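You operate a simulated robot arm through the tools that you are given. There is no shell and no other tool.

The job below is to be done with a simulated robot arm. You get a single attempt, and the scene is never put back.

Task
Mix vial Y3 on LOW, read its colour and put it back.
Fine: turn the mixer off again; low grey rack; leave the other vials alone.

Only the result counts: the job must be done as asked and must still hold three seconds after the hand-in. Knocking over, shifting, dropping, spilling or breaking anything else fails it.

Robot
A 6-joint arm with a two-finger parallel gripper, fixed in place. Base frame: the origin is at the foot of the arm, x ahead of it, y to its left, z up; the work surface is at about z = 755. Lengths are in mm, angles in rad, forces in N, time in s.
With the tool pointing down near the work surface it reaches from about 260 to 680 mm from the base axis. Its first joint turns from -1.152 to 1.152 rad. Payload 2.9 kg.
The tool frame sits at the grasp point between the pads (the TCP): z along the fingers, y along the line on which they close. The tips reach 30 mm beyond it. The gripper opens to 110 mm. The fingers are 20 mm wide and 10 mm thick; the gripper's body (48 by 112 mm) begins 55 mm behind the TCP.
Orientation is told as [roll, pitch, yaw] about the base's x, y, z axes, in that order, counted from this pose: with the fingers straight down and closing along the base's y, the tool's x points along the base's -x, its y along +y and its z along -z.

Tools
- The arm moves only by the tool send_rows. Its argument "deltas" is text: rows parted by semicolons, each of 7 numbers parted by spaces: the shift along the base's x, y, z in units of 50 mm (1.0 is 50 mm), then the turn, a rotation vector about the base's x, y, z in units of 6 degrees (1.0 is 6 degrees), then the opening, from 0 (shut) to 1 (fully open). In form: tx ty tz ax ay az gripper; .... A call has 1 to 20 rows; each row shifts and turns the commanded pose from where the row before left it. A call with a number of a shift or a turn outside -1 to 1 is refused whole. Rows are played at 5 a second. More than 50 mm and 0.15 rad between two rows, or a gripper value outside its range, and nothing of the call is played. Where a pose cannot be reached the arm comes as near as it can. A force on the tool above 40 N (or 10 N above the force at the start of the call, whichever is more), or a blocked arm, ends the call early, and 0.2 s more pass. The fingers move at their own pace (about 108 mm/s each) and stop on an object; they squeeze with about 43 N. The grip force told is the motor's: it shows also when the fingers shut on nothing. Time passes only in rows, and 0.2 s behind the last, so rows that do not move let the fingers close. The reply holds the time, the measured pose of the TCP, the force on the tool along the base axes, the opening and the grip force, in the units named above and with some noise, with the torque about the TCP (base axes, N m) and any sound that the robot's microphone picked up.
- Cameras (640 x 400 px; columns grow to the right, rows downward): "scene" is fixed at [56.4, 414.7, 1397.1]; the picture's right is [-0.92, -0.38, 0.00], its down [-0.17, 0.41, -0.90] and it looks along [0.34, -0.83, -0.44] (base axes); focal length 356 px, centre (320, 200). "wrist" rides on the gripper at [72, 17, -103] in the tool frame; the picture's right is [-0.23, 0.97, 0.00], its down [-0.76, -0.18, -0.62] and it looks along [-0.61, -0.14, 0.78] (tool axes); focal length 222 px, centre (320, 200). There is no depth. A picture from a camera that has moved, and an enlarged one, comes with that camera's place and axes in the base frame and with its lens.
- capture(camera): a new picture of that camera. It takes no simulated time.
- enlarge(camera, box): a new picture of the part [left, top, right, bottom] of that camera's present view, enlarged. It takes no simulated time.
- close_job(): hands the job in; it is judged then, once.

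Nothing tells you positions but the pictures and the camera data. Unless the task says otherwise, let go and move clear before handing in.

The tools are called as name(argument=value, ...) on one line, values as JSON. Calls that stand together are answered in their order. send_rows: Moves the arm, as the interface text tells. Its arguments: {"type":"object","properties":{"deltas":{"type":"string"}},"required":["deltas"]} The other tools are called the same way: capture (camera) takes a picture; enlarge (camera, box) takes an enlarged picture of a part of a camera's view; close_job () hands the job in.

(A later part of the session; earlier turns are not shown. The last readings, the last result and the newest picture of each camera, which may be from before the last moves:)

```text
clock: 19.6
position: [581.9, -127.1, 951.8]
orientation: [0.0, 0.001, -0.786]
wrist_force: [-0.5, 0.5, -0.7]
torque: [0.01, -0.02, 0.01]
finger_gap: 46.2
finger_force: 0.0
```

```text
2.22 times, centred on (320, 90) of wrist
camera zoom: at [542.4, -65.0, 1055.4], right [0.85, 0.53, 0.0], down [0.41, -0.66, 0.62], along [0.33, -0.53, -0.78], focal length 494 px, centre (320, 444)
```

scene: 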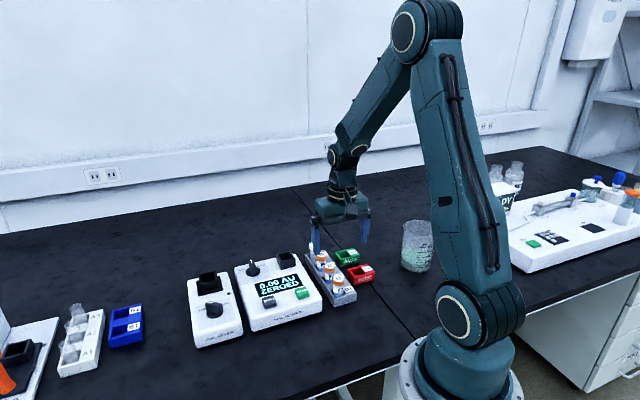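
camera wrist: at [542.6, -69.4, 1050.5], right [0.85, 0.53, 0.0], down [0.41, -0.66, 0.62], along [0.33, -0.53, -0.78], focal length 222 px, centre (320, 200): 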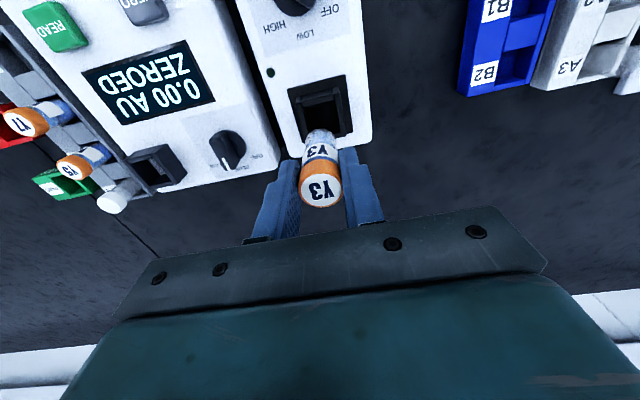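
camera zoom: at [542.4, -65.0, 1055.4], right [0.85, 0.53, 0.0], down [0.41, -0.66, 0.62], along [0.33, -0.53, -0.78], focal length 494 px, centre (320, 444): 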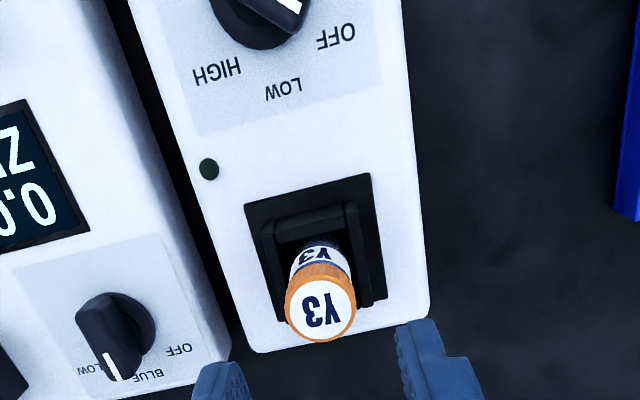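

Y3 is seated upright in the mixer. I'll move above the mixer knob at (512, -60) and turn the tool to match the knob bar at about +4°.

send_rows(deltas="-0.1538 0.152 0 0 0 0.9074 0.42; -0.1538 0.152 0 0 0 0.9074 0.42; -0.1538 0.152 0 0 0 0.9074 0.42; -0.1538 0.152 0 0 0 0.9074 0.42; -0.1538 0.152 0 0 0 0.9074 0.42; -0.1538 0.152 0 0 0 0.9074 0.42; -0.1538 0.152 0 0 0 0.9074 0.42; -0.1538 0.152 0 0 0 0.9074 0.42; -0.1538 0.152 0 0 0 0.9074 0.42; 0 0 0 0 0 0 0.42; 0 0 0 0 0 0 0.42")

capture(camera="wrist")

enlarge(camera="wrist", box=[260, 70, 380, 190])

enlarge(camera="scene", box=[180, 230, 260, 320])

```text
clock: 22.0
position: [512.7, -60.8, 952.5]
orientation: [0.0, 0.001, 0.07]
wrist_force: [-0.4, 1.6, 0.0]
torque: [0.02, 0.0, -0.04]
finger_gap: 46.2
finger_force: 0.1
```

```text
taken
camera wrist: at [437.9, -49.5, 1054.9], right [0.16, 0.99, 0.0], down [0.77, -0.12, 0.62], along [0.62, -0.1, -0.78], focal length 222 px, centre (320, 200)
```

wrist: 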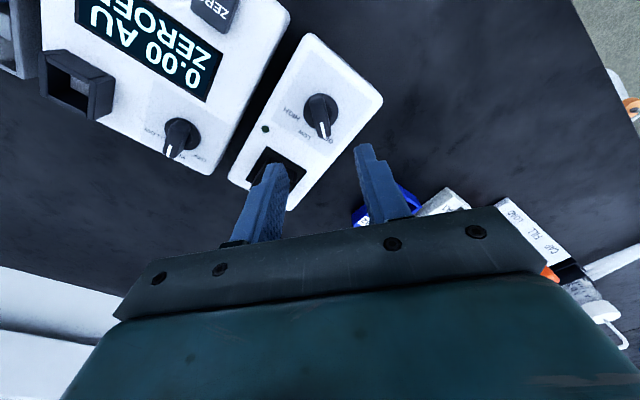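

```text
3.33 times, centred on (320, 130) of wrist
camera zoom: at [437.9, -49.5, 1054.9], right [0.16, 0.99, 0.0], down [0.77, -0.12, 0.62], along [0.62, -0.1, -0.78], focal length 740 px, centre (320, 433)
```

zoom: 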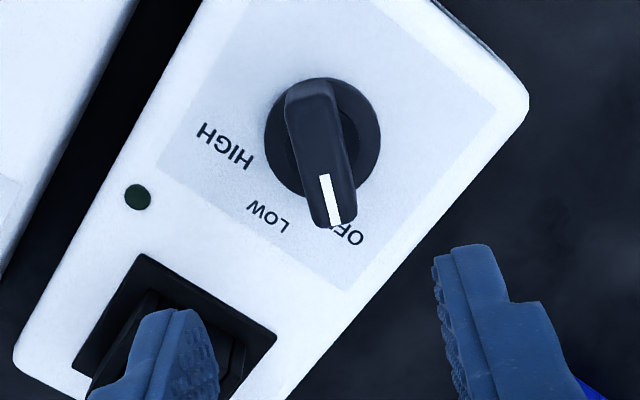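

```text
4.44 times, centred on (220, 275) of scene
camera zoom: at [56.4, 414.7, 1397.1], right [-0.92, -0.38, 0.0], down [-0.17, 0.41, -0.9], along [0.34, -0.83, -0.44], focal length 1582 px, centre (764, -133)
```

zoom: 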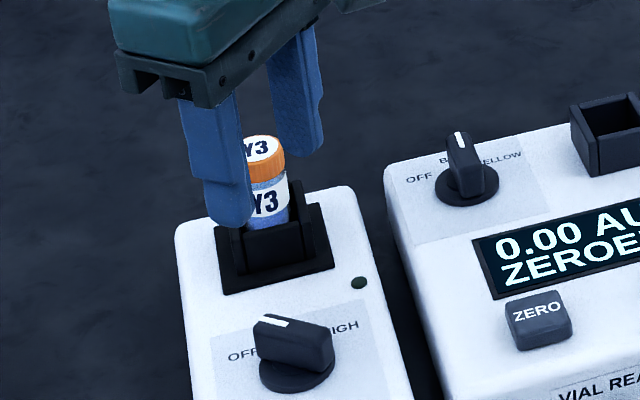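

The tool is directly above the knob, lined up with the bar to within about 1.5°. I'll descend so the tips reach about z=818 and look before closing.

send_rows(deltas="0 0 -0.6 0 0 0 0.42; 0 0 -0.7 0 0 0 0.42; 0 0 -0.5 0 0 0 0.42; 0 0 -0.28 0 0 0 0.42; 0 0 0 0 0 0 0.42")

enlarge(camera="scene", box=[180, 260, 260, 340])

capture(camera="wrist")

```text
clock: 23.2
position: [512.3, -59.4, 850.3]
orientation: [0.001, 0.0, 0.071]
wrist_force: [-0.7, -0.2, -0.8]
torque: [-0.01, 0.0, 0.02]
finger_gap: 46.1
finger_force: 0.1
```

```text
5.00 times, centred on (220, 300) of scene
camera zoom: at [56.4, 414.7, 1397.1], right [-0.92, -0.38, 0.0], down [-0.17, 0.41, -0.9], along [0.34, -0.83, -0.44], focal length 1780 px, centre (820, -300)
```

zoom: 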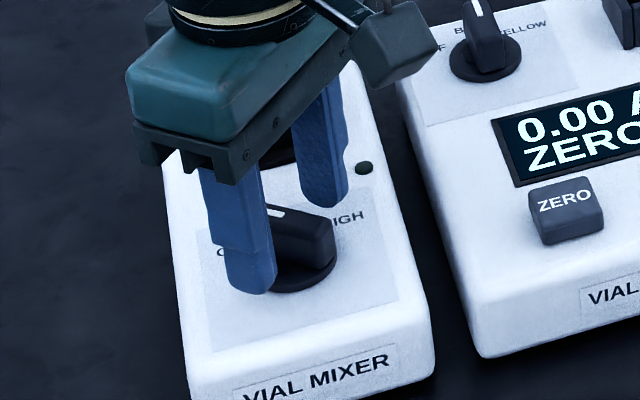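

```text
taken
camera wrist: at [438.5, -48.4, 952.1], right [0.16, 0.99, 0.0], down [0.77, -0.12, 0.62], along [0.62, -0.1, -0.78], focal length 222 px, centre (320, 200)
```

wrist: 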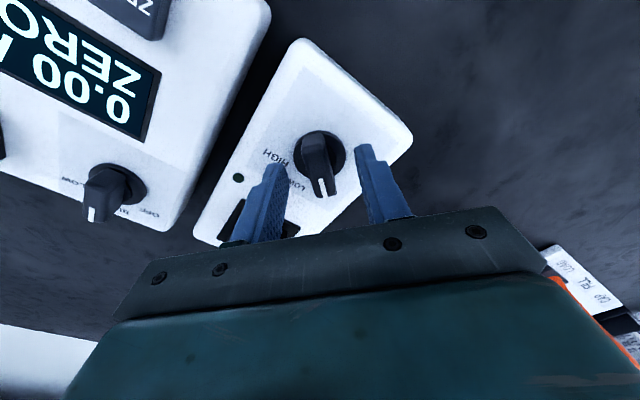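

The fingers straddle the knob bar with no contact. I'll close on it.

send_rows(deltas="0 0 0 0 0 0 0.2; 0 0 0 0 0 0 0.05; 0 0 0 0 0 0 0.05; 0 0 0 0 0 0 0.05")

enlarge(camera="scene", box=[180, 260, 260, 340])

enlarge(camera="wrist", box=[250, 100, 400, 230])

```text
clock: 24.2
position: [511.9, -60.2, 849.2]
orientation: [0.002, 0.001, 0.066]
wrist_force: [-0.4, -5.4, -2.9]
torque: [-0.09, -0.12, 0.04]
finger_gap: 14.8
finger_force: 44.9
```

```text
5.00 times, centred on (220, 300) of scene
camera zoom: at [56.5, 414.6, 1397.1], right [-0.92, -0.38, 0.0], down [-0.17, 0.41, -0.9], along [0.34, -0.83, -0.44], focal length 1780 px, centre (820, -300)
```

zoom: 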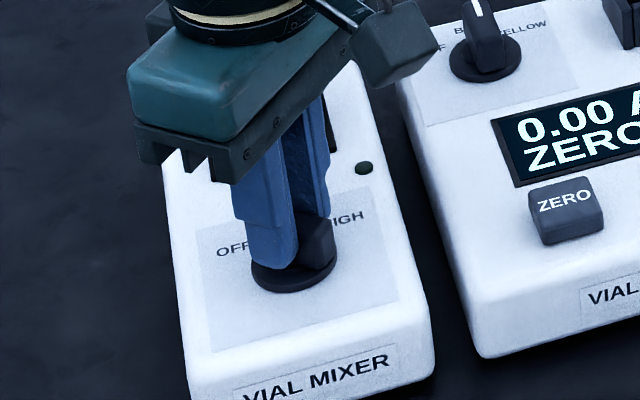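

```text
3.08 times, centred on (325, 165) of wrist
camera zoom: at [438.5, -48.8, 952.2], right [0.16, 0.99, 0.0], down [0.77, -0.12, 0.62], along [0.62, -0.1, -0.78], focal length 684 px, centre (305, 308)
```

zoom: 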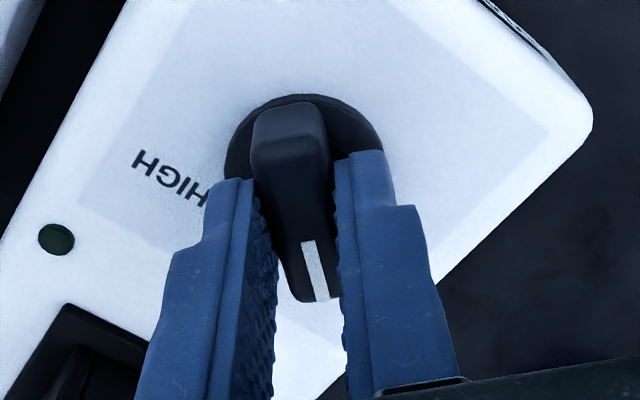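

The knob is gripped at 14.8 mm. I'll turn it 48° clockwise toward LOW.

send_rows(deltas="0 0 0 0 0 -1 0.05; 0 0 0 0 0 -1 0.05; 0 0 0 0 0 -1 0.05; 0 0 0 0 0 -1 0.05; 0 0 0 0 0 -1 0.05; 0 0 0 0 0 -1 0.05; 0 0 0 0 0 -1 0.05; 0 0 0 0 0 -1 0.05; 0 0 0 0 0 0 0.05")

enlarge(camera="scene", box=[180, 245, 270, 340])

enlarge(camera="wrist", box=[240, 60, 400, 230])

```text
clock: 26.2
position: [511.0, -59.0, 849.3]
orientation: [0.002, 0.001, -0.766]
wrist_force: [2.2, 4.5, -0.4]
torque: [0.62, 0.45, 0.0]
finger_gap: 14.9
finger_force: 44.7
```

```text
4.21 times, centred on (225, 292) of scene
camera zoom: at [56.5, 414.8, 1397.0], right [-0.92, -0.38, 0.0], down [-0.17, 0.41, -0.9], along [0.34, -0.83, -0.44], focal length 1499 px, centre (720, -190)
```

zoom: 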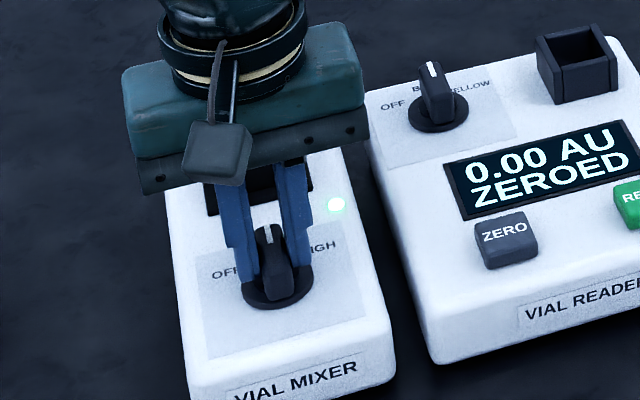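

```text
2.35 times, centred on (320, 145) of wrist
camera zoom: at [471.7, 2.3, 952.2], right [0.84, 0.54, 0.0], down [0.42, -0.66, 0.62], along [0.34, -0.52, -0.78], focal length 523 px, centre (320, 329)
```

zoom: 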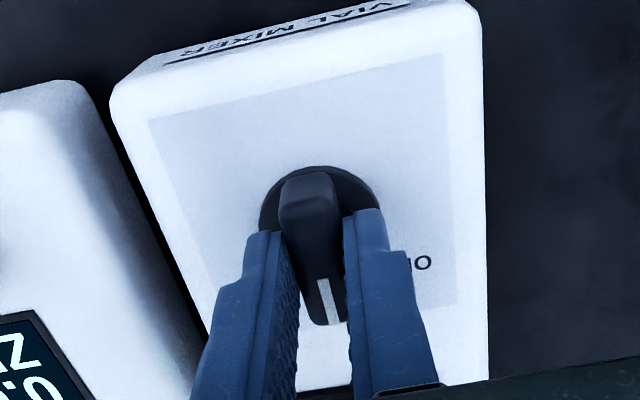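

The mixer LED is lit with the pointer at LOW. I'll hold and let it mix.

send_rows(deltas="0 0 0 0 0 0 0.05; 0 0 0 0 0 0 0.05; 0 0 0 0 0 0 0.05; 0 0 0 0 0 0 0.05; 0 0 0 0 0 0 0.05; 0 0 0 0 0 0 0.05; 0 0 0 0 0 0 0.05; 0 0 0 0 0 0 0.05; 0 0 0 0 0 0 0.05; 0 0 0 0 0 0 0.05; 0 0 0 0 0 0 0.05; 0 0 0 0 0 0 0.05; 0 0 0 0 0 0 0.05; 0 0 0 0 0 0 0.05; 0 0 0 0 0 0 0.05; 0 0 0 0 0 0 0.05; 0 0 0 0 0 0 0.05; 0 0 0 0 0 0 0.05; 0 0 0 0 0 0 0.05; 0 0 0 0 0 0 0.05")

enlarge(camera="scene", box=[180, 245, 270, 340])

```text
clock: 30.4
position: [511.8, -60.0, 849.4]
orientation: [0.001, 0.002, -0.765]
wrist_force: [7.3, 12.7, -9.1]
torque: [0.13, -0.29, 0.02]
finger_gap: 14.7
finger_force: 44.9
```

```text
4.21 times, centred on (225, 292) of scene
camera zoom: at [56.8, 415.0, 1396.9], right [-0.92, -0.38, 0.0], down [-0.17, 0.41, -0.9], along [0.34, -0.83, -0.44], focal length 1499 px, centre (720, -190)
```

zoom: 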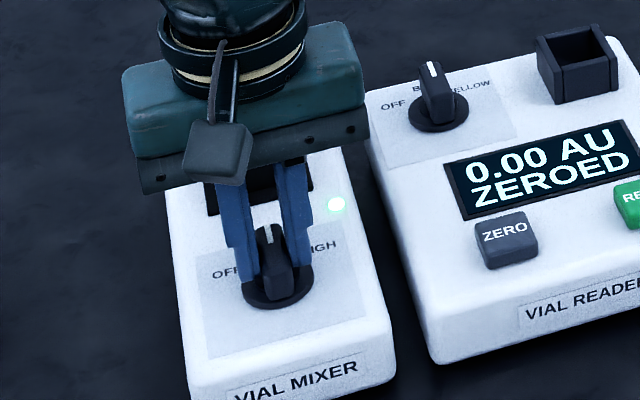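

The mixer is running and I can feel the vibration. I'll let it mix a bit longer.

send_rows(deltas="0 0 0 0 0 0 0.05; 0 0 0 0 0 0 0.05; 0 0 0 0 0 0 0.05; 0 0 0 0 0 0 0.05; 0 0 0 0 0 0 0.05; 0 0 0 0 0 0 0.05; 0 0 0 0 0 0 0.05; 0 0 0 0 0 0 0.05; 0 0 0 0 0 0 0.05; 0 0 0 0 0 0 0.05; 0 0 0 0 0 0 0.05; 0 0 0 0 0 0 0.05; 0 0 0 0 0 0 0.05; 0 0 0 0 0 0 0.05; 0 0 0 0 0 0 0.05; 0 0 0 0 0 0 0.05; 0 0 0 0 0 0 0.05; 0 0 0 0 0 0 0.05; 0 0 0 0 0 0 0.05; 0 0 0 0 0 0 0.05")

enlarge(camera="wrist", box=[240, 60, 400, 230])

```text
clock: 34.6
position: [512.8, -60.3, 849.7]
orientation: [0.0, -0.001, -0.766]
wrist_force: [8.1, 12.8, -9.6]
torque: [0.28, -0.13, -0.01]
finger_gap: 14.9
finger_force: 45.1
```

```text
2.35 times, centred on (320, 145) of wrist
camera zoom: at [471.7, 2.3, 952.3], right [0.84, 0.54, 0.0], down [0.43, -0.66, 0.62], along [0.34, -0.52, -0.78], focal length 523 px, centre (320, 329)
```

zoom: 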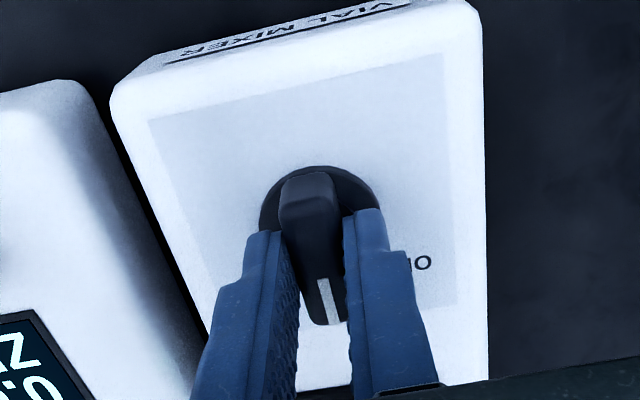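

It has mixed on LOW for about 8 s. I'll turn the knob back to OFF.

send_rows(deltas="0 0 0 0 0 1 0.05; 0 0 0 0 0 1 0.05; 0 0 0 0 0 1 0.05; 0 0 0 0 0 1 0.05; 0 0 0 0 0 1 0.05; 0 0 0 0 0 1 0.05; 0 0 0 0 0 1 0.05; 0 0 0 0 0 1 0.05; 0 0 0 0 0 0 0.05")

enlarge(camera="scene", box=[180, 245, 270, 340])

enlarge(camera="wrist", box=[240, 60, 400, 230])

```text
clock: 36.6
position: [511.3, -59.6, 849.7]
orientation: [0.001, 0.0, 0.073]
wrist_force: [5.4, 5.6, -4.4]
torque: [0.18, 0.54, 0.01]
finger_gap: 15.0
finger_force: 44.7
```

```text
4.21 times, centred on (225, 292) of scene
camera zoom: at [56.7, 414.8, 1397.0], right [-0.92, -0.38, 0.0], down [-0.17, 0.41, -0.9], along [0.34, -0.83, -0.44], focal length 1499 px, centre (720, -190)
```

zoom: 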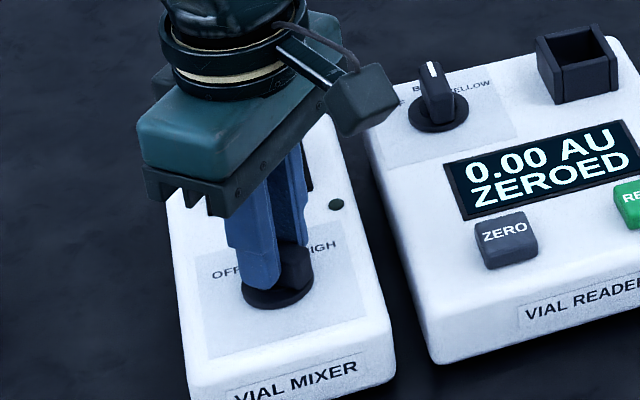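

```text
2.35 times, centred on (320, 145) of wrist
camera zoom: at [438.5, -49.0, 952.3], right [0.16, 0.99, 0.0], down [0.77, -0.12, 0.62], along [0.62, -0.1, -0.78], focal length 523 px, centre (320, 329)
```

zoom: 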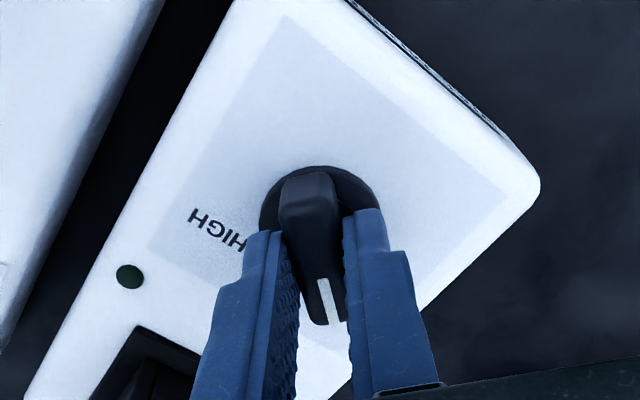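

The LED is off and the knob is at OFF. I'll release it, rise and go back above the vial at the -45° yaw.

send_rows(deltas="0 0 0 0 0 0 0.2; 0 0 0 0 0 0 0.42; 0 0 0 0 0 0 0.42; 0 0 0.5 0 0 0 0.42; 0 0 0.8 0 0 0 0.42; 0 0 0.78 0 0 0 0.42; 0 0 0 0 0 0 0.42")

send_rows(deltas="0.1538 -0.152 0 0 0 -0.9074 0.42; 0.1538 -0.152 0 0 0 -0.9074 0.42; 0.1538 -0.152 0 0 0 -0.9074 0.42; 0.1538 -0.152 0 0 0 -0.9074 0.42; 0.1538 -0.152 0 0 0 -0.9074 0.42; 0.1538 -0.152 0 0 0 -0.9074 0.42; 0.1538 -0.152 0 0 0 -0.9074 0.42; 0.1538 -0.152 0 0 0 -0.9074 0.42; 0.1538 -0.152 0 0 0 -0.9074 0.42; 0 0 0 0 0 0 0.42; 0 0 0 0 0 0 0.42")

enlarge(camera="scene", box=[180, 245, 250, 315])

enlarge(camera="wrist", box=[240, 0, 400, 180])

```text
clock: 38.2
position: [512.9, -60.8, 954.6]
orientation: [0.001, -0.001, 0.069]
wrist_force: [0.0, 0.2, 0.1]
torque: [-0.02, 0.02, 0.01]
finger_gap: 46.3
finger_force: 0.2
```

```text
clock: 40.6
position: [581.4, -128.7, 952.9]
orientation: [0.001, -0.002, -0.784]
wrist_force: [0.2, 0.3, -0.1]
torque: [0.0, 0.03, 0.0]
finger_gap: 46.2
finger_force: 0.1
```

```text
5.71 times, centred on (215, 280) of scene
camera zoom: at [56.4, 414.7, 1397.1], right [-0.92, -0.38, 0.0], down [-0.17, 0.41, -0.9], along [0.34, -0.83, -0.44], focal length 2034 px, centre (920, -257)
```

zoom: 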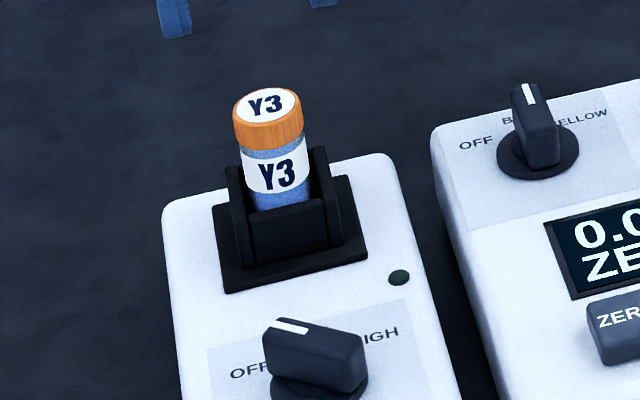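

```text
2.22 times, centred on (320, 90) of wrist
camera zoom: at [541.7, -65.8, 1055.8], right [0.85, 0.53, 0.0], down [0.41, -0.66, 0.62], along [0.33, -0.53, -0.78], focal length 494 px, centre (320, 444)
```

zoom: 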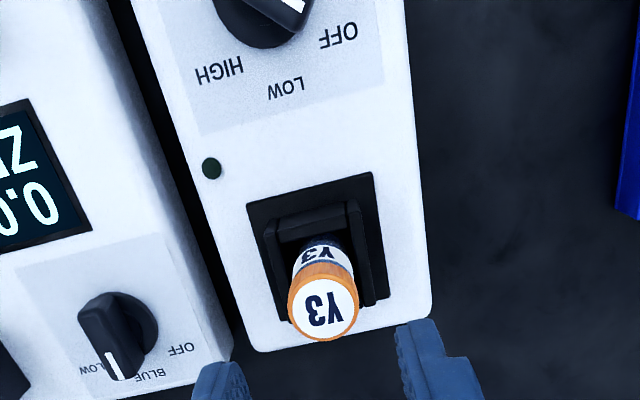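

The mixer is off and Y3 hasn't moved. I'll regrip it by the cap and lift it out.

send_rows(deltas="0.02 -0.016 -0.5 0 0 0 0.42; 0 0 -0.6 0 0 0 0.42; 0 0 -0.48 0 0 0 0.42; 0 0 0 0 0 0 0.42; 0 0 0 0 0 0 0.2; 0 0 0 0 0 0 0.1; 0 0 0 0 0 0 0.1; 0 0 0 0 0 0 0.1; 0 0 0.2 0 0 0 0.1; 0 0 0.4 0 0 0 0.1; 0 0 0.5 0 0 0 0.1; 0 0 0.5 0 0 0 0.1; 0 0 0 0 0 0 0.1")

enlarge(camera="scene", box=[170, 210, 250, 300])

enlarge(camera="wrist", box=[260, 70, 380, 190])

```text
clock: 43.4
position: [581.6, -130.1, 955.2]
orientation: [-0.001, 0.0, -0.785]
wrist_force: [-0.9, -0.4, -0.6]
torque: [0.0, 0.03, -0.01]
finger_gap: 26.0
finger_force: 43.2
```

```text
4.44 times, centred on (210, 255) of scene
camera zoom: at [56.4, 414.7, 1397.1], right [-0.92, -0.38, 0.0], down [-0.17, 0.41, -0.9], along [0.34, -0.83, -0.44], focal length 1582 px, centre (809, -44)
```

zoom: 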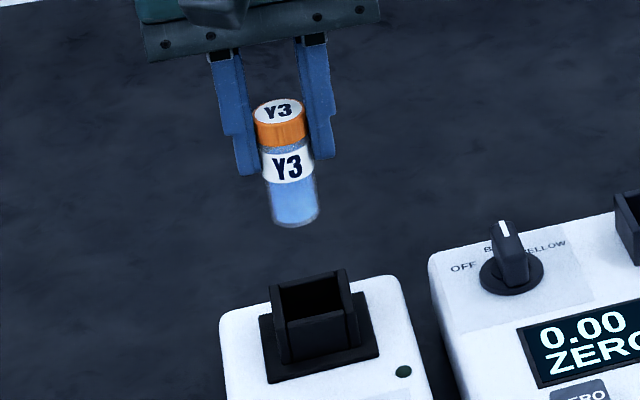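

```text
3.33 times, centred on (320, 130) of wrist
camera zoom: at [543.1, -67.0, 1058.2], right [0.85, 0.53, 0.0], down [0.41, -0.66, 0.62], along [0.33, -0.53, -0.78], focal length 740 px, centre (320, 433)
```

zoom: 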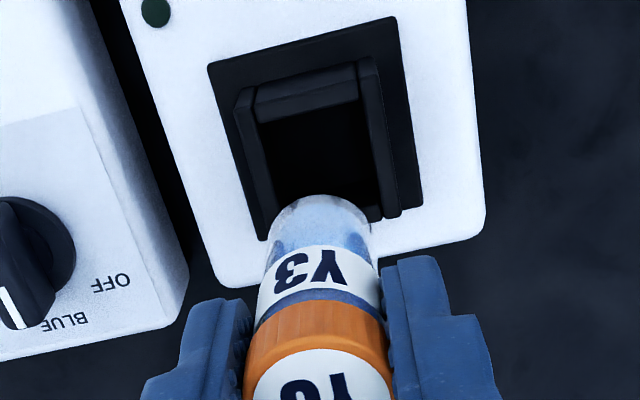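

Y3 is out of the mixer and this aligned view gives me a visual reference. I'll carry it to above the reader well.

send_rows(deltas="-0.25 -0.29 0 0 0 0 0.1; -0.5 -0.57 0 0 0 0 0.1; -0.7 -0.79 0 0 0 0 0.1; -0.7 -0.79 0 0 0 0 0.1; -0.42 -0.48 0 0 0 0 0.1; -0.14 -0.16 0 0 0 0 0.1; 0 0 0 0 0 0 0.1; 0 0 0 0 0 0 0.1")

enlarge(camera="wrist", box=[260, 70, 380, 190])

enlarge(camera="scene", box=[240, 200, 330, 300])

```text
refused: row 3 steps farther than a row can; nothing moved
```

```text
3.33 times, centred on (320, 130) of wrist
camera zoom: at [543.1, -67.0, 1058.2], right [0.85, 0.53, 0.0], down [0.41, -0.66, 0.62], along [0.33, -0.53, -0.78], focal length 740 px, centre (320, 433)
```

zoom: 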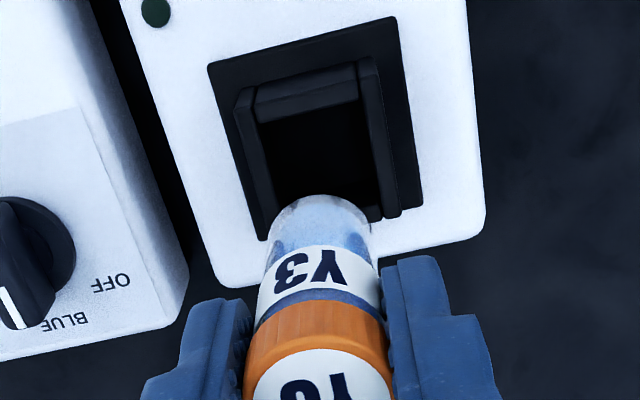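

```text
4.00 times, centred on (285, 250) of scene
camera zoom: at [56.4, 414.7, 1397.1], right [-0.92, -0.38, 0.0], down [-0.17, 0.41, -0.9], along [0.34, -0.83, -0.44], focal length 1424 px, centre (460, 0)
```

zoom: 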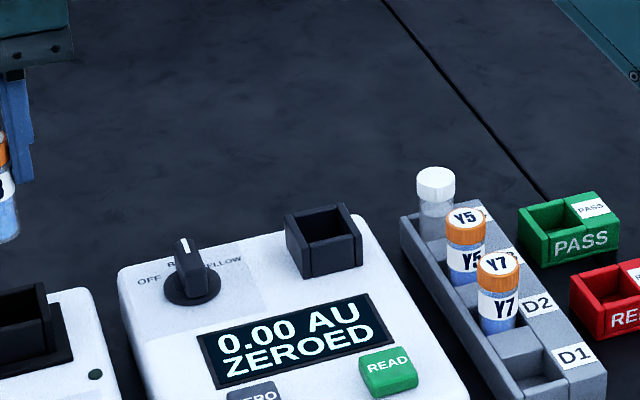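

The call was refused because one row's step was too long, and nothing moved. I'll resend the same path in smaller steps.

send_rows(deltas="-0.22 -0.25 0 0 0 0 0.1; -0.45 -0.51 0 0 0 0 0.1; -0.55 -0.625 0 0 0 0 0.1; -0.55 -0.625 0 0 0 0 0.1; -0.5 -0.57 0 0 0 0 0.1; -0.3 -0.34 0 0 0 0 0.1; -0.14 -0.16 0 0 0 0 0.1; 0 0 0 0 0 0 0.1; 0 0 0 0 0 0 0.1")

enlarge(camera="wrist", box=[260, 70, 380, 190])

enlarge(camera="scene", box=[240, 200, 330, 300])

```text
clock: 45.4
position: [447.6, -282.5, 955.2]
orientation: [0.0, -0.001, -0.786]
wrist_force: [0.8, -0.3, 0.3]
torque: [0.0, -0.01, 0.01]
finger_gap: 26.1
finger_force: 43.3
```

```text
3.33 times, centred on (320, 130) of wrist
camera zoom: at [408.7, -219.6, 1058.1], right [0.85, 0.53, 0.0], down [0.41, -0.66, 0.62], along [0.33, -0.53, -0.78], focal length 740 px, centre (320, 433)
```

zoom: 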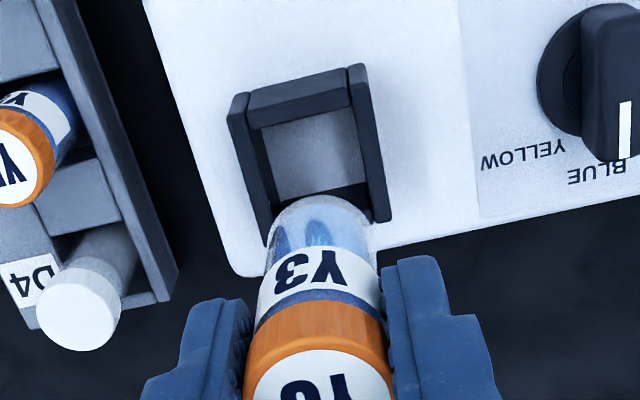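

```text
4.00 times, centred on (285, 250) of scene
camera zoom: at [56.4, 414.7, 1397.1], right [-0.92, -0.38, 0.0], down [-0.17, 0.41, -0.9], along [0.34, -0.83, -0.44], focal length 1424 px, centre (460, 0)
```

zoom: 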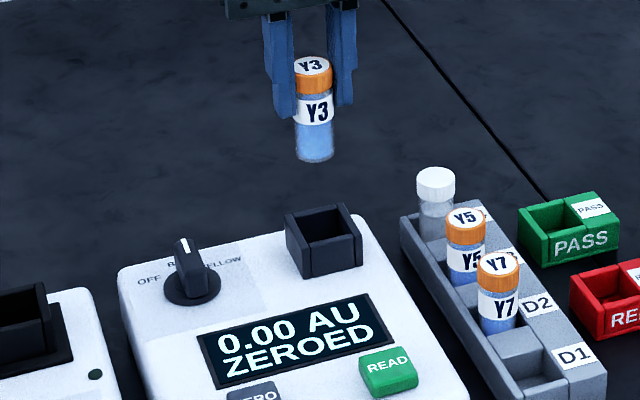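

The reader well looks the same size as the mixer well, and I'm about 2 mm off. I'll zoom for precision.

enlarge(camera="wrist", box=[285, 75, 345, 145])

```text
5.71 times, centred on (315, 110) of wrist
camera zoom: at [408.7, -219.6, 1058.1], right [0.85, 0.53, 0.0], down [0.41, -0.66, 0.62], along [0.33, -0.53, -0.78], focal length 1269 px, centre (349, 714)
```

zoom: 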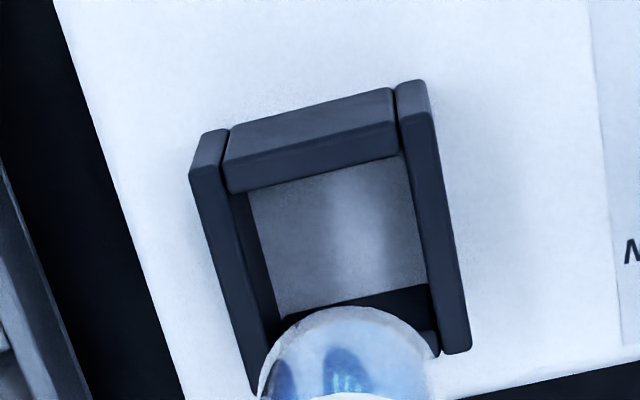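

I need to shift (-0.9, -2.8) mm to match the aligned reference. I'll apply that and lower to just above the rim.

send_rows(deltas="-0.018 -0.055 -0.4 0 0 0 0.1; 0 0 -0.5 0 0 0 0.1; 0 0 0 0 0 0 0.1; 0 0 0 0 0 0 0.1")

enlarge(camera="wrist", box=[280, 80, 360, 160])

enlarge(camera="scene", box=[255, 225, 315, 285])

```text
clock: 46.4
position: [447.6, -285.5, 909.7]
orientation: [0.0, 0.001, -0.786]
wrist_force: [0.5, -0.1, -0.6]
torque: [-0.01, 0.01, -0.01]
finger_gap: 25.9
finger_force: 43.2
```

```text
5.00 times, centred on (320, 120) of wrist
camera zoom: at [407.4, -222.3, 1013.6], right [0.85, 0.53, 0.0], down [0.41, -0.66, 0.62], along [0.33, -0.53, -0.78], focal length 1111 px, centre (320, 600)
```

zoom: 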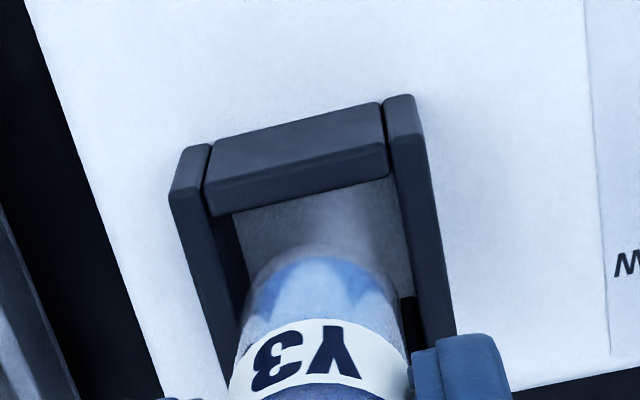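

```text
6.67 times, centred on (285, 255) of scene
camera zoom: at [56.4, 414.7, 1397.1], right [-0.92, -0.38, 0.0], down [-0.17, 0.41, -0.9], along [0.34, -0.83, -0.44], focal length 2374 px, centre (553, -167)
```

zoom: 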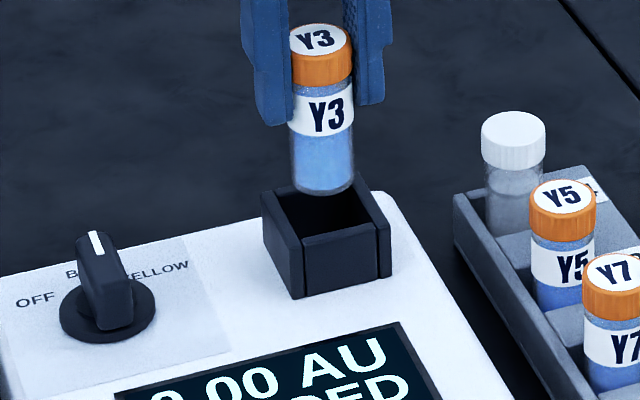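

The alignment now matches the good mixer approach. I'll lower the vial in small steps.

send_rows(deltas="0 0 -0.08 0 0 0 0.1; 0 0 -0.08 0 0 0 0.1; 0 0 -0.08 0 0 0 0.1; 0 0 -0.08 0 0 0 0.1; 0 0 -0.08 0 0 0 0.1; 0 0 0 0 0 0 0.1")

enlarge(camera="scene", box=[255, 225, 315, 285])

```text
clock: 47.8
position: [446.2, -285.7, 890.0]
orientation: [0.001, 0.0, -0.785]
wrist_force: [0.8, 0.1, -0.7]
torque: [0.03, -0.04, 0.01]
finger_gap: 25.9
finger_force: 43.2
```

```text
6.67 times, centred on (285, 255) of scene
camera zoom: at [56.4, 414.7, 1397.1], right [-0.92, -0.38, 0.0], down [-0.17, 0.41, -0.9], along [0.34, -0.83, -0.44], focal length 2374 px, centre (553, -167)
```

zoom: 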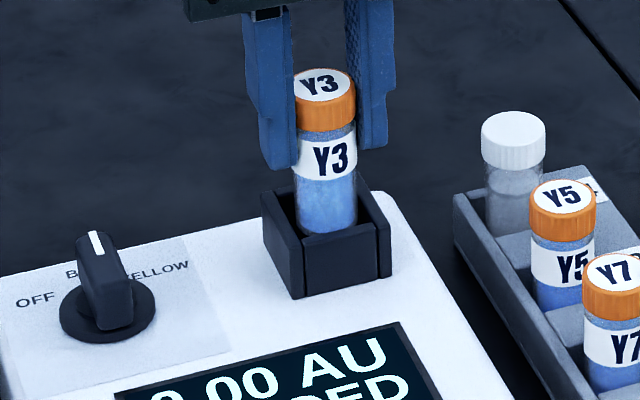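

The vial is entering the reader well freely. I'll continue down to the floor.

send_rows(deltas="0 0 -0.08 0 0 0 0.1; 0 0 -0.08 0 0 0 0.1; 0 0 -0.06 0 0 0 0.1; 0 0 0 0 0 0 0.1")

enlarge(camera="scene", box=[255, 225, 315, 285])

```text
clock: 48.8
position: [445.1, -286.4, 878.0]
orientation: [-0.001, 0.0, -0.785]
wrist_force: [0.3, -0.3, 0.1]
torque: [0.02, 0.01, 0.01]
finger_gap: 26.0
finger_force: 43.1
```

```text
6.67 times, centred on (285, 255) of scene
camera zoom: at [56.4, 414.7, 1397.1], right [-0.92, -0.38, 0.0], down [-0.17, 0.41, -0.9], along [0.34, -0.83, -0.44], focal length 2374 px, centre (553, -167)
```

zoom: 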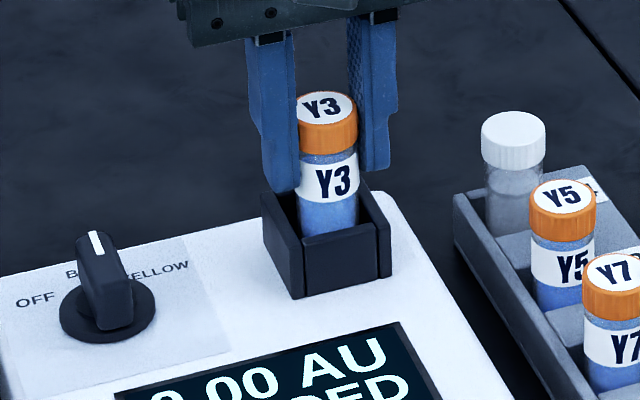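

No contact yet. I'll take a few more millimetres.

send_rows(deltas="0 0 -0.05 0 0 0 0.1; 0 0 -0.05 0 0 0 0.1; 0 0 0 0 0 0 0.1")

```text
clock: 49.6
position: [446.0, -285.7, 872.6]
orientation: [0.001, 0.0, -0.784]
wrist_force: [-0.9, 0.6, 0.2]
torque: [0.0, 0.02, 0.0]
finger_gap: 26.0
finger_force: 43.2
```

send_rows(deltas="0 0 -0.05 0 0 0 0.1; 0 0 -0.04 0 0 0 0.1; 0 0 0 0 0 0 0.1")

enlarge(camera="scene", box=[265, 235, 305, 275])

```text
clock: 50.4
position: [446.3, -286.5, 870.4]
orientation: [-0.001, -0.003, -0.786]
wrist_force: [-3.5, 0.9, 16.7]
torque: [0.09, 0.3, -0.01]
finger_gap: 25.9
finger_force: 43.0
```

```text
10.00 times, centred on (285, 255) of scene
camera zoom: at [56.1, 414.9, 1397.0], right [-0.92, -0.38, 0.0], down [-0.17, 0.41, -0.9], along [0.34, -0.83, -0.44], focal length 3560 px, centre (670, -350)
```

zoom: 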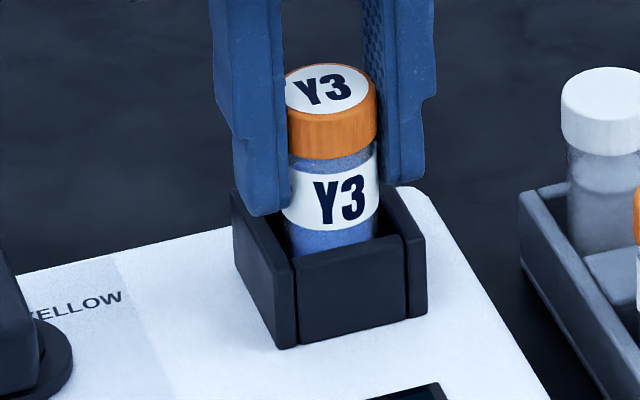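

The vial is on the reader floor with the fingertips still clear of the rim. I'll relieve the push, release and rise.

send_rows(deltas="0 0 0.04 0 0 0 0.1; 0 0 0 0 0 0 0.25; 0 0 0 0 0 0 0.42; 0 0 0 0 0 0 0.42; 0 0 0.4 0 0 0 0.42; 0 0 0.6 0 0 0 0.42; 0 0 0.6 0 0 0 0.42; 0 0 0 0 0 0 0.42")

enlarge(camera="scene", box=[235, 225, 335, 305])

capture(camera="wrist")

enlarge(camera="wrist", box=[240, 0, 420, 180])

```text
clock: 52.2
position: [446.7, -286.0, 949.6]
orientation: [0.001, 0.0, -0.787]
wrist_force: [-0.3, 0.3, 0.3]
torque: [-0.01, 0.0, -0.01]
finger_gap: 46.0
finger_force: 0.1
```

```text
5.00 times, centred on (285, 265) of scene
camera zoom: at [56.4, 414.7, 1397.1], right [-0.92, -0.38, 0.0], down [-0.17, 0.41, -0.9], along [0.34, -0.83, -0.44], focal length 1780 px, centre (495, -125)
```

zoom: 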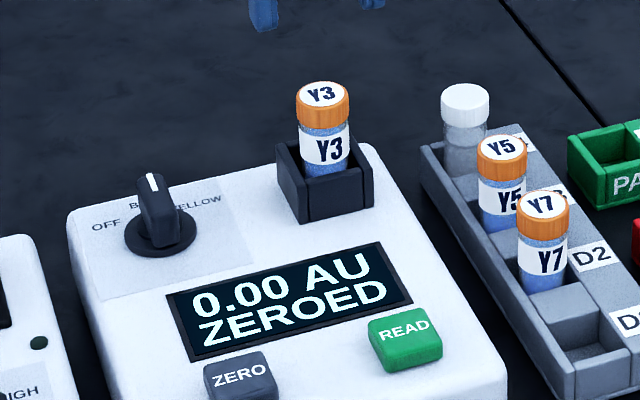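

```text
taken
camera wrist: at [407.6, -223.4, 1053.5], right [0.85, 0.53, 0.0], down [0.41, -0.66, 0.62], along [0.33, -0.53, -0.78], focal length 222 px, centre (320, 200)
```

wrist: 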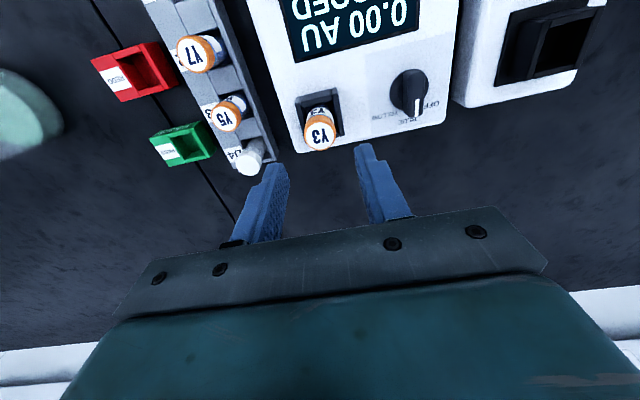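

```text
2.22 times, centred on (330, 90) of wrist
camera zoom: at [407.6, -223.4, 1053.5], right [0.85, 0.53, 0.0], down [0.41, -0.66, 0.62], along [0.33, -0.53, -0.78], focal length 494 px, centre (298, 444)
```

zoom: 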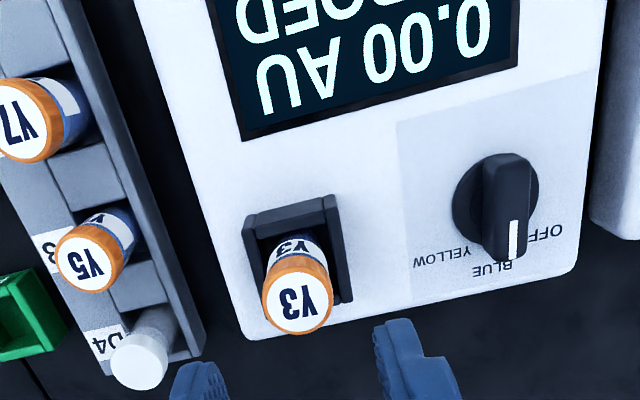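

Y3 is seated in the reader. I'll check the reader dial pointer precisely before pressing READ.

enlarge(camera="wrist", box=[365, 50, 455, 140])

enlarge(camera="scene", box=[240, 252, 285, 285])

```text
4.44 times, centred on (410, 95) of wrist
camera zoom: at [407.6, -223.4, 1053.5], right [0.85, 0.53, 0.0], down [0.41, -0.66, 0.62], along [0.33, -0.53, -0.78], focal length 987 px, centre (-80, 667)
```

zoom: 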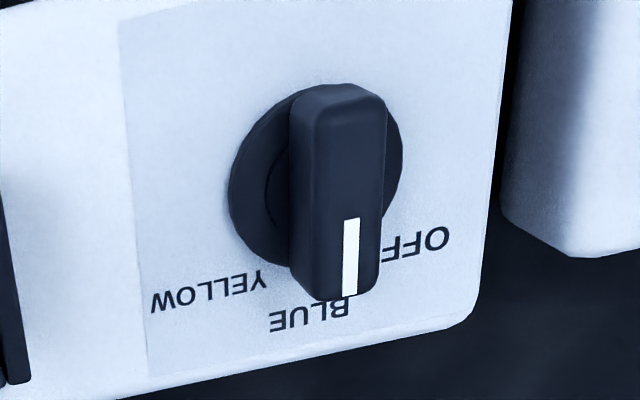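

```text
12.12 times, centred on (262, 268) of scene
camera zoom: at [56.4, 414.7, 1397.1], right [-0.92, -0.38, 0.0], down [-0.17, 0.41, -0.9], along [0.34, -0.83, -0.44], focal length 4316 px, centre (1017, -630)
```

zoom: 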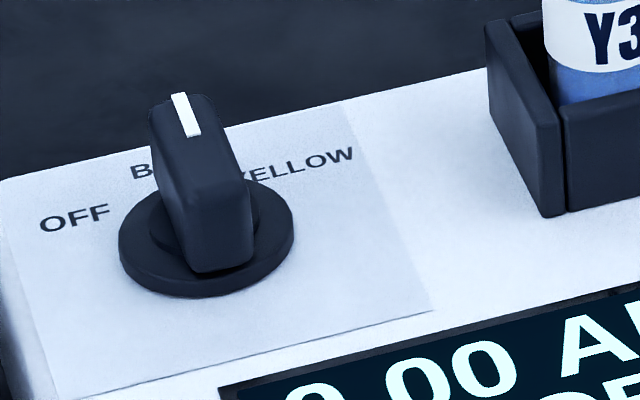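

The dial points exactly at BLUE and the reader is zeroed. I'll close the gripper and move above the READ button near (352, -190).

send_rows(deltas="-0.4 0.4 0 0 0 0 0; -0.6 0.61 0 0 0 0 0; -0.6 0.61 0 0 0 0 0; -0.29 0.3 0 0 0 0 0; 0 0 0 0 0 0 0; 0 0 0 0 0 0 0")

capture(camera="wrist")

enlarge(camera="wrist", box=[260, 70, 380, 190])

enlarge(camera="scene", box=[250, 220, 340, 310])

```text
clock: 53.6
position: [351.2, -192.1, 950.2]
orientation: [0.0, 0.0, -0.785]
wrist_force: [0.4, -0.1, 0.2]
torque: [0.02, -0.01, 0.03]
finger_gap: 0.0
finger_force: 37.4
```

```text
taken
camera wrist: at [312.2, -129.0, 1053.5], right [0.85, 0.53, 0.0], down [0.41, -0.66, 0.62], along [0.33, -0.53, -0.78], focal length 222 px, centre (320, 200)
```

wrist: 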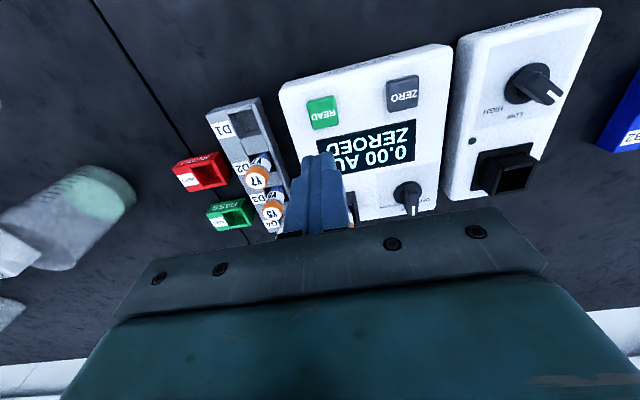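

```text
3.33 times, centred on (320, 130) of wrist
camera zoom: at [312.2, -129.0, 1053.5], right [0.85, 0.53, 0.0], down [0.41, -0.66, 0.62], along [0.33, -0.53, -0.78], focal length 740 px, centre (320, 433)
```

zoom: 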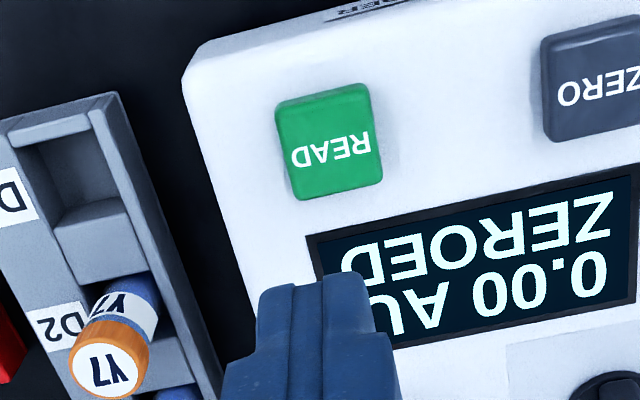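

```text
4.44 times, centred on (295, 265) of scene
camera zoom: at [56.4, 414.7, 1397.1], right [-0.92, -0.38, 0.0], down [-0.17, 0.41, -0.9], along [0.34, -0.83, -0.44], focal length 1582 px, centre (431, -89)
```

zoom: 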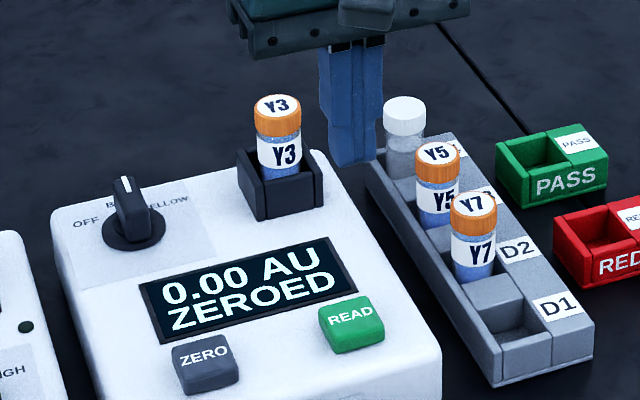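

The READ button is about (2.7, 2.1) mm from the tool axis. I'll correct for that and descend to just above it.

send_rows(deltas="0.054 0.042 -0.5 0 0 0 0; 0 0 -0.7 0 0 0 0; 0 0 -0.5 0 0 0 0; 0 0 0 0 0 0 0; 0 0 0 0 0 0 0")

enlarge(camera="scene", box=[260, 240, 340, 310])

enlarge(camera="wrist", box=[260, 90, 380, 210])

```text
clock: 54.8
position: [353.5, -189.6, 864.2]
orientation: [0.0, -0.001, -0.786]
wrist_force: [0.9, -1.1, 0.3]
torque: [0.0, -0.01, -0.01]
finger_gap: 0.1
finger_force: 37.6
```

```text
5.71 times, centred on (300, 275) of scene
camera zoom: at [56.4, 414.7, 1397.1], right [-0.92, -0.38, 0.0], down [-0.17, 0.41, -0.9], along [0.34, -0.83, -0.44], focal length 2034 px, centre (434, -229)
```

zoom: 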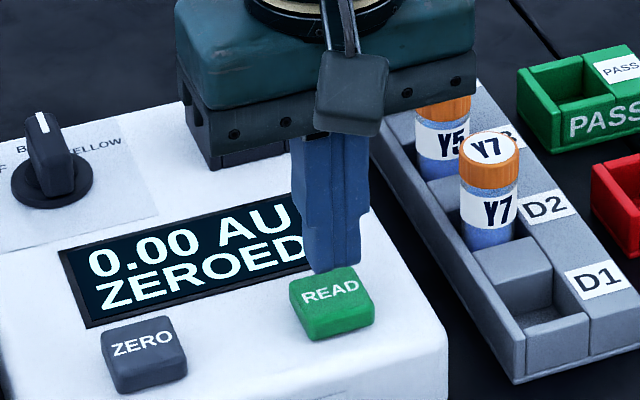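

```text
3.33 times, centred on (320, 150) of wrist
camera zoom: at [314.2, -127.5, 967.1], right [0.85, 0.53, 0.0], down [0.41, -0.66, 0.62], along [0.33, -0.53, -0.78], focal length 740 px, centre (320, 367)
```

zoom: 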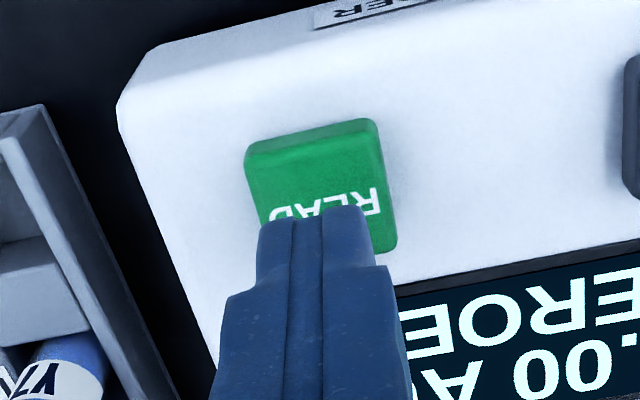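

The tip is right over the READ button. I'll press down gently in small steps.

send_rows(deltas="0 0 -0.1 0 0 0 0; 0 0 -0.1 0 0 0 0; 0 0 -0.06 0 0 0 0; 0 0 -0.04 0 0 0 0; 0 0 0 0 0 0 0")

enlarge(camera="scene", box=[260, 240, 340, 310])

```text
clock: 56.0
position: [354.2, -187.6, 849.9]
orientation: [0.001, 0.001, -0.786]
wrist_force: [-0.5, -0.6, -0.4]
torque: [-0.03, 0.01, 0.01]
finger_gap: 0.1
finger_force: 37.8
```

```text
5.71 times, centred on (300, 275) of scene
camera zoom: at [56.4, 414.7, 1397.1], right [-0.92, -0.38, 0.0], down [-0.17, 0.41, -0.9], along [0.34, -0.83, -0.44], focal length 2034 px, centre (434, -229)
```

zoom: 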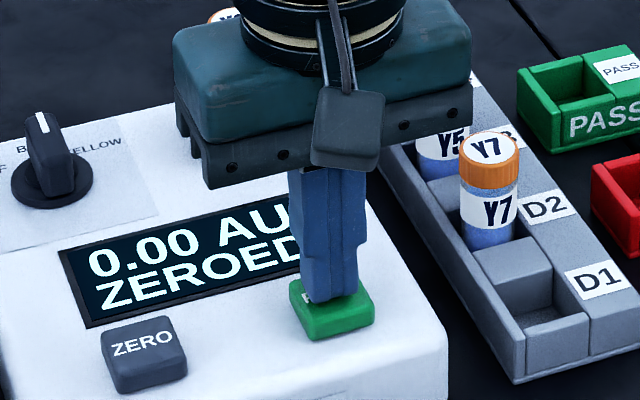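

send_rows(deltas="0 0 -0.06 0 0 0 0; 0 0 -0.04 0 0 0 0; 0 0 0 0 0 0 0")

enlarge(camera="scene", box=[260, 240, 340, 310])

```text
clock: 56.8
position: [354.5, -187.8, 845.4]
orientation: [0.002, 0.0, -0.786]
wrist_force: [-1.3, 0.5, 0.8]
torque: [-0.04, 0.03, 0.02]
finger_gap: 0.2
finger_force: 38.0
```

```text
5.71 times, centred on (300, 275) of scene
camera zoom: at [56.4, 414.7, 1397.1], right [-0.92, -0.38, 0.0], down [-0.17, 0.41, -0.9], along [0.34, -0.83, -0.44], focal length 2034 px, centre (434, -229)
```

zoom: 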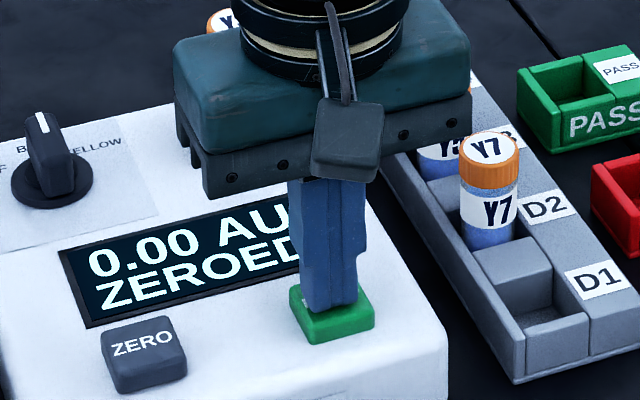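

There is almost no force yet. I'll continue pressing in 2 mm steps.

send_rows(deltas="0 0 -0.04 0 0 0 0; 0 0 -0.04 0 0 0 0; 0 0 0 0 0 0 0")

enlarge(camera="scene", box=[260, 240, 340, 310])

```text
clock: 57.6
position: [354.2, -187.2, 841.3]
orientation: [0.0, 0.0, -0.786]
wrist_force: [-2.7, 2.4, 11.2]
torque: [0.08, 0.06, 0.05]
finger_gap: 0.0
finger_force: 37.7
heard: click
```

```text
5.71 times, centred on (300, 275) of scene
camera zoom: at [56.2, 414.8, 1397.0], right [-0.92, -0.38, 0.0], down [-0.17, 0.41, -0.9], along [0.34, -0.83, -0.44], focal length 2034 px, centre (434, -229)
```

zoom: 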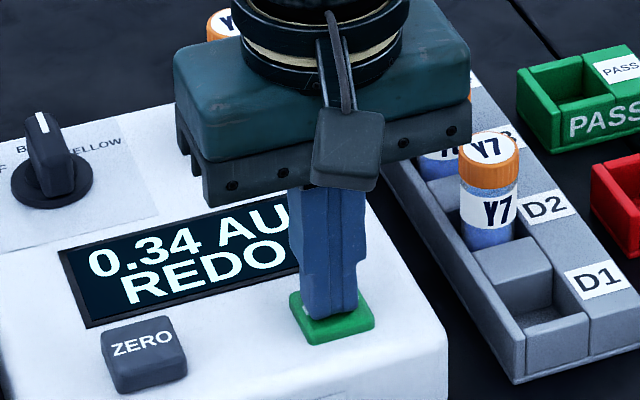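

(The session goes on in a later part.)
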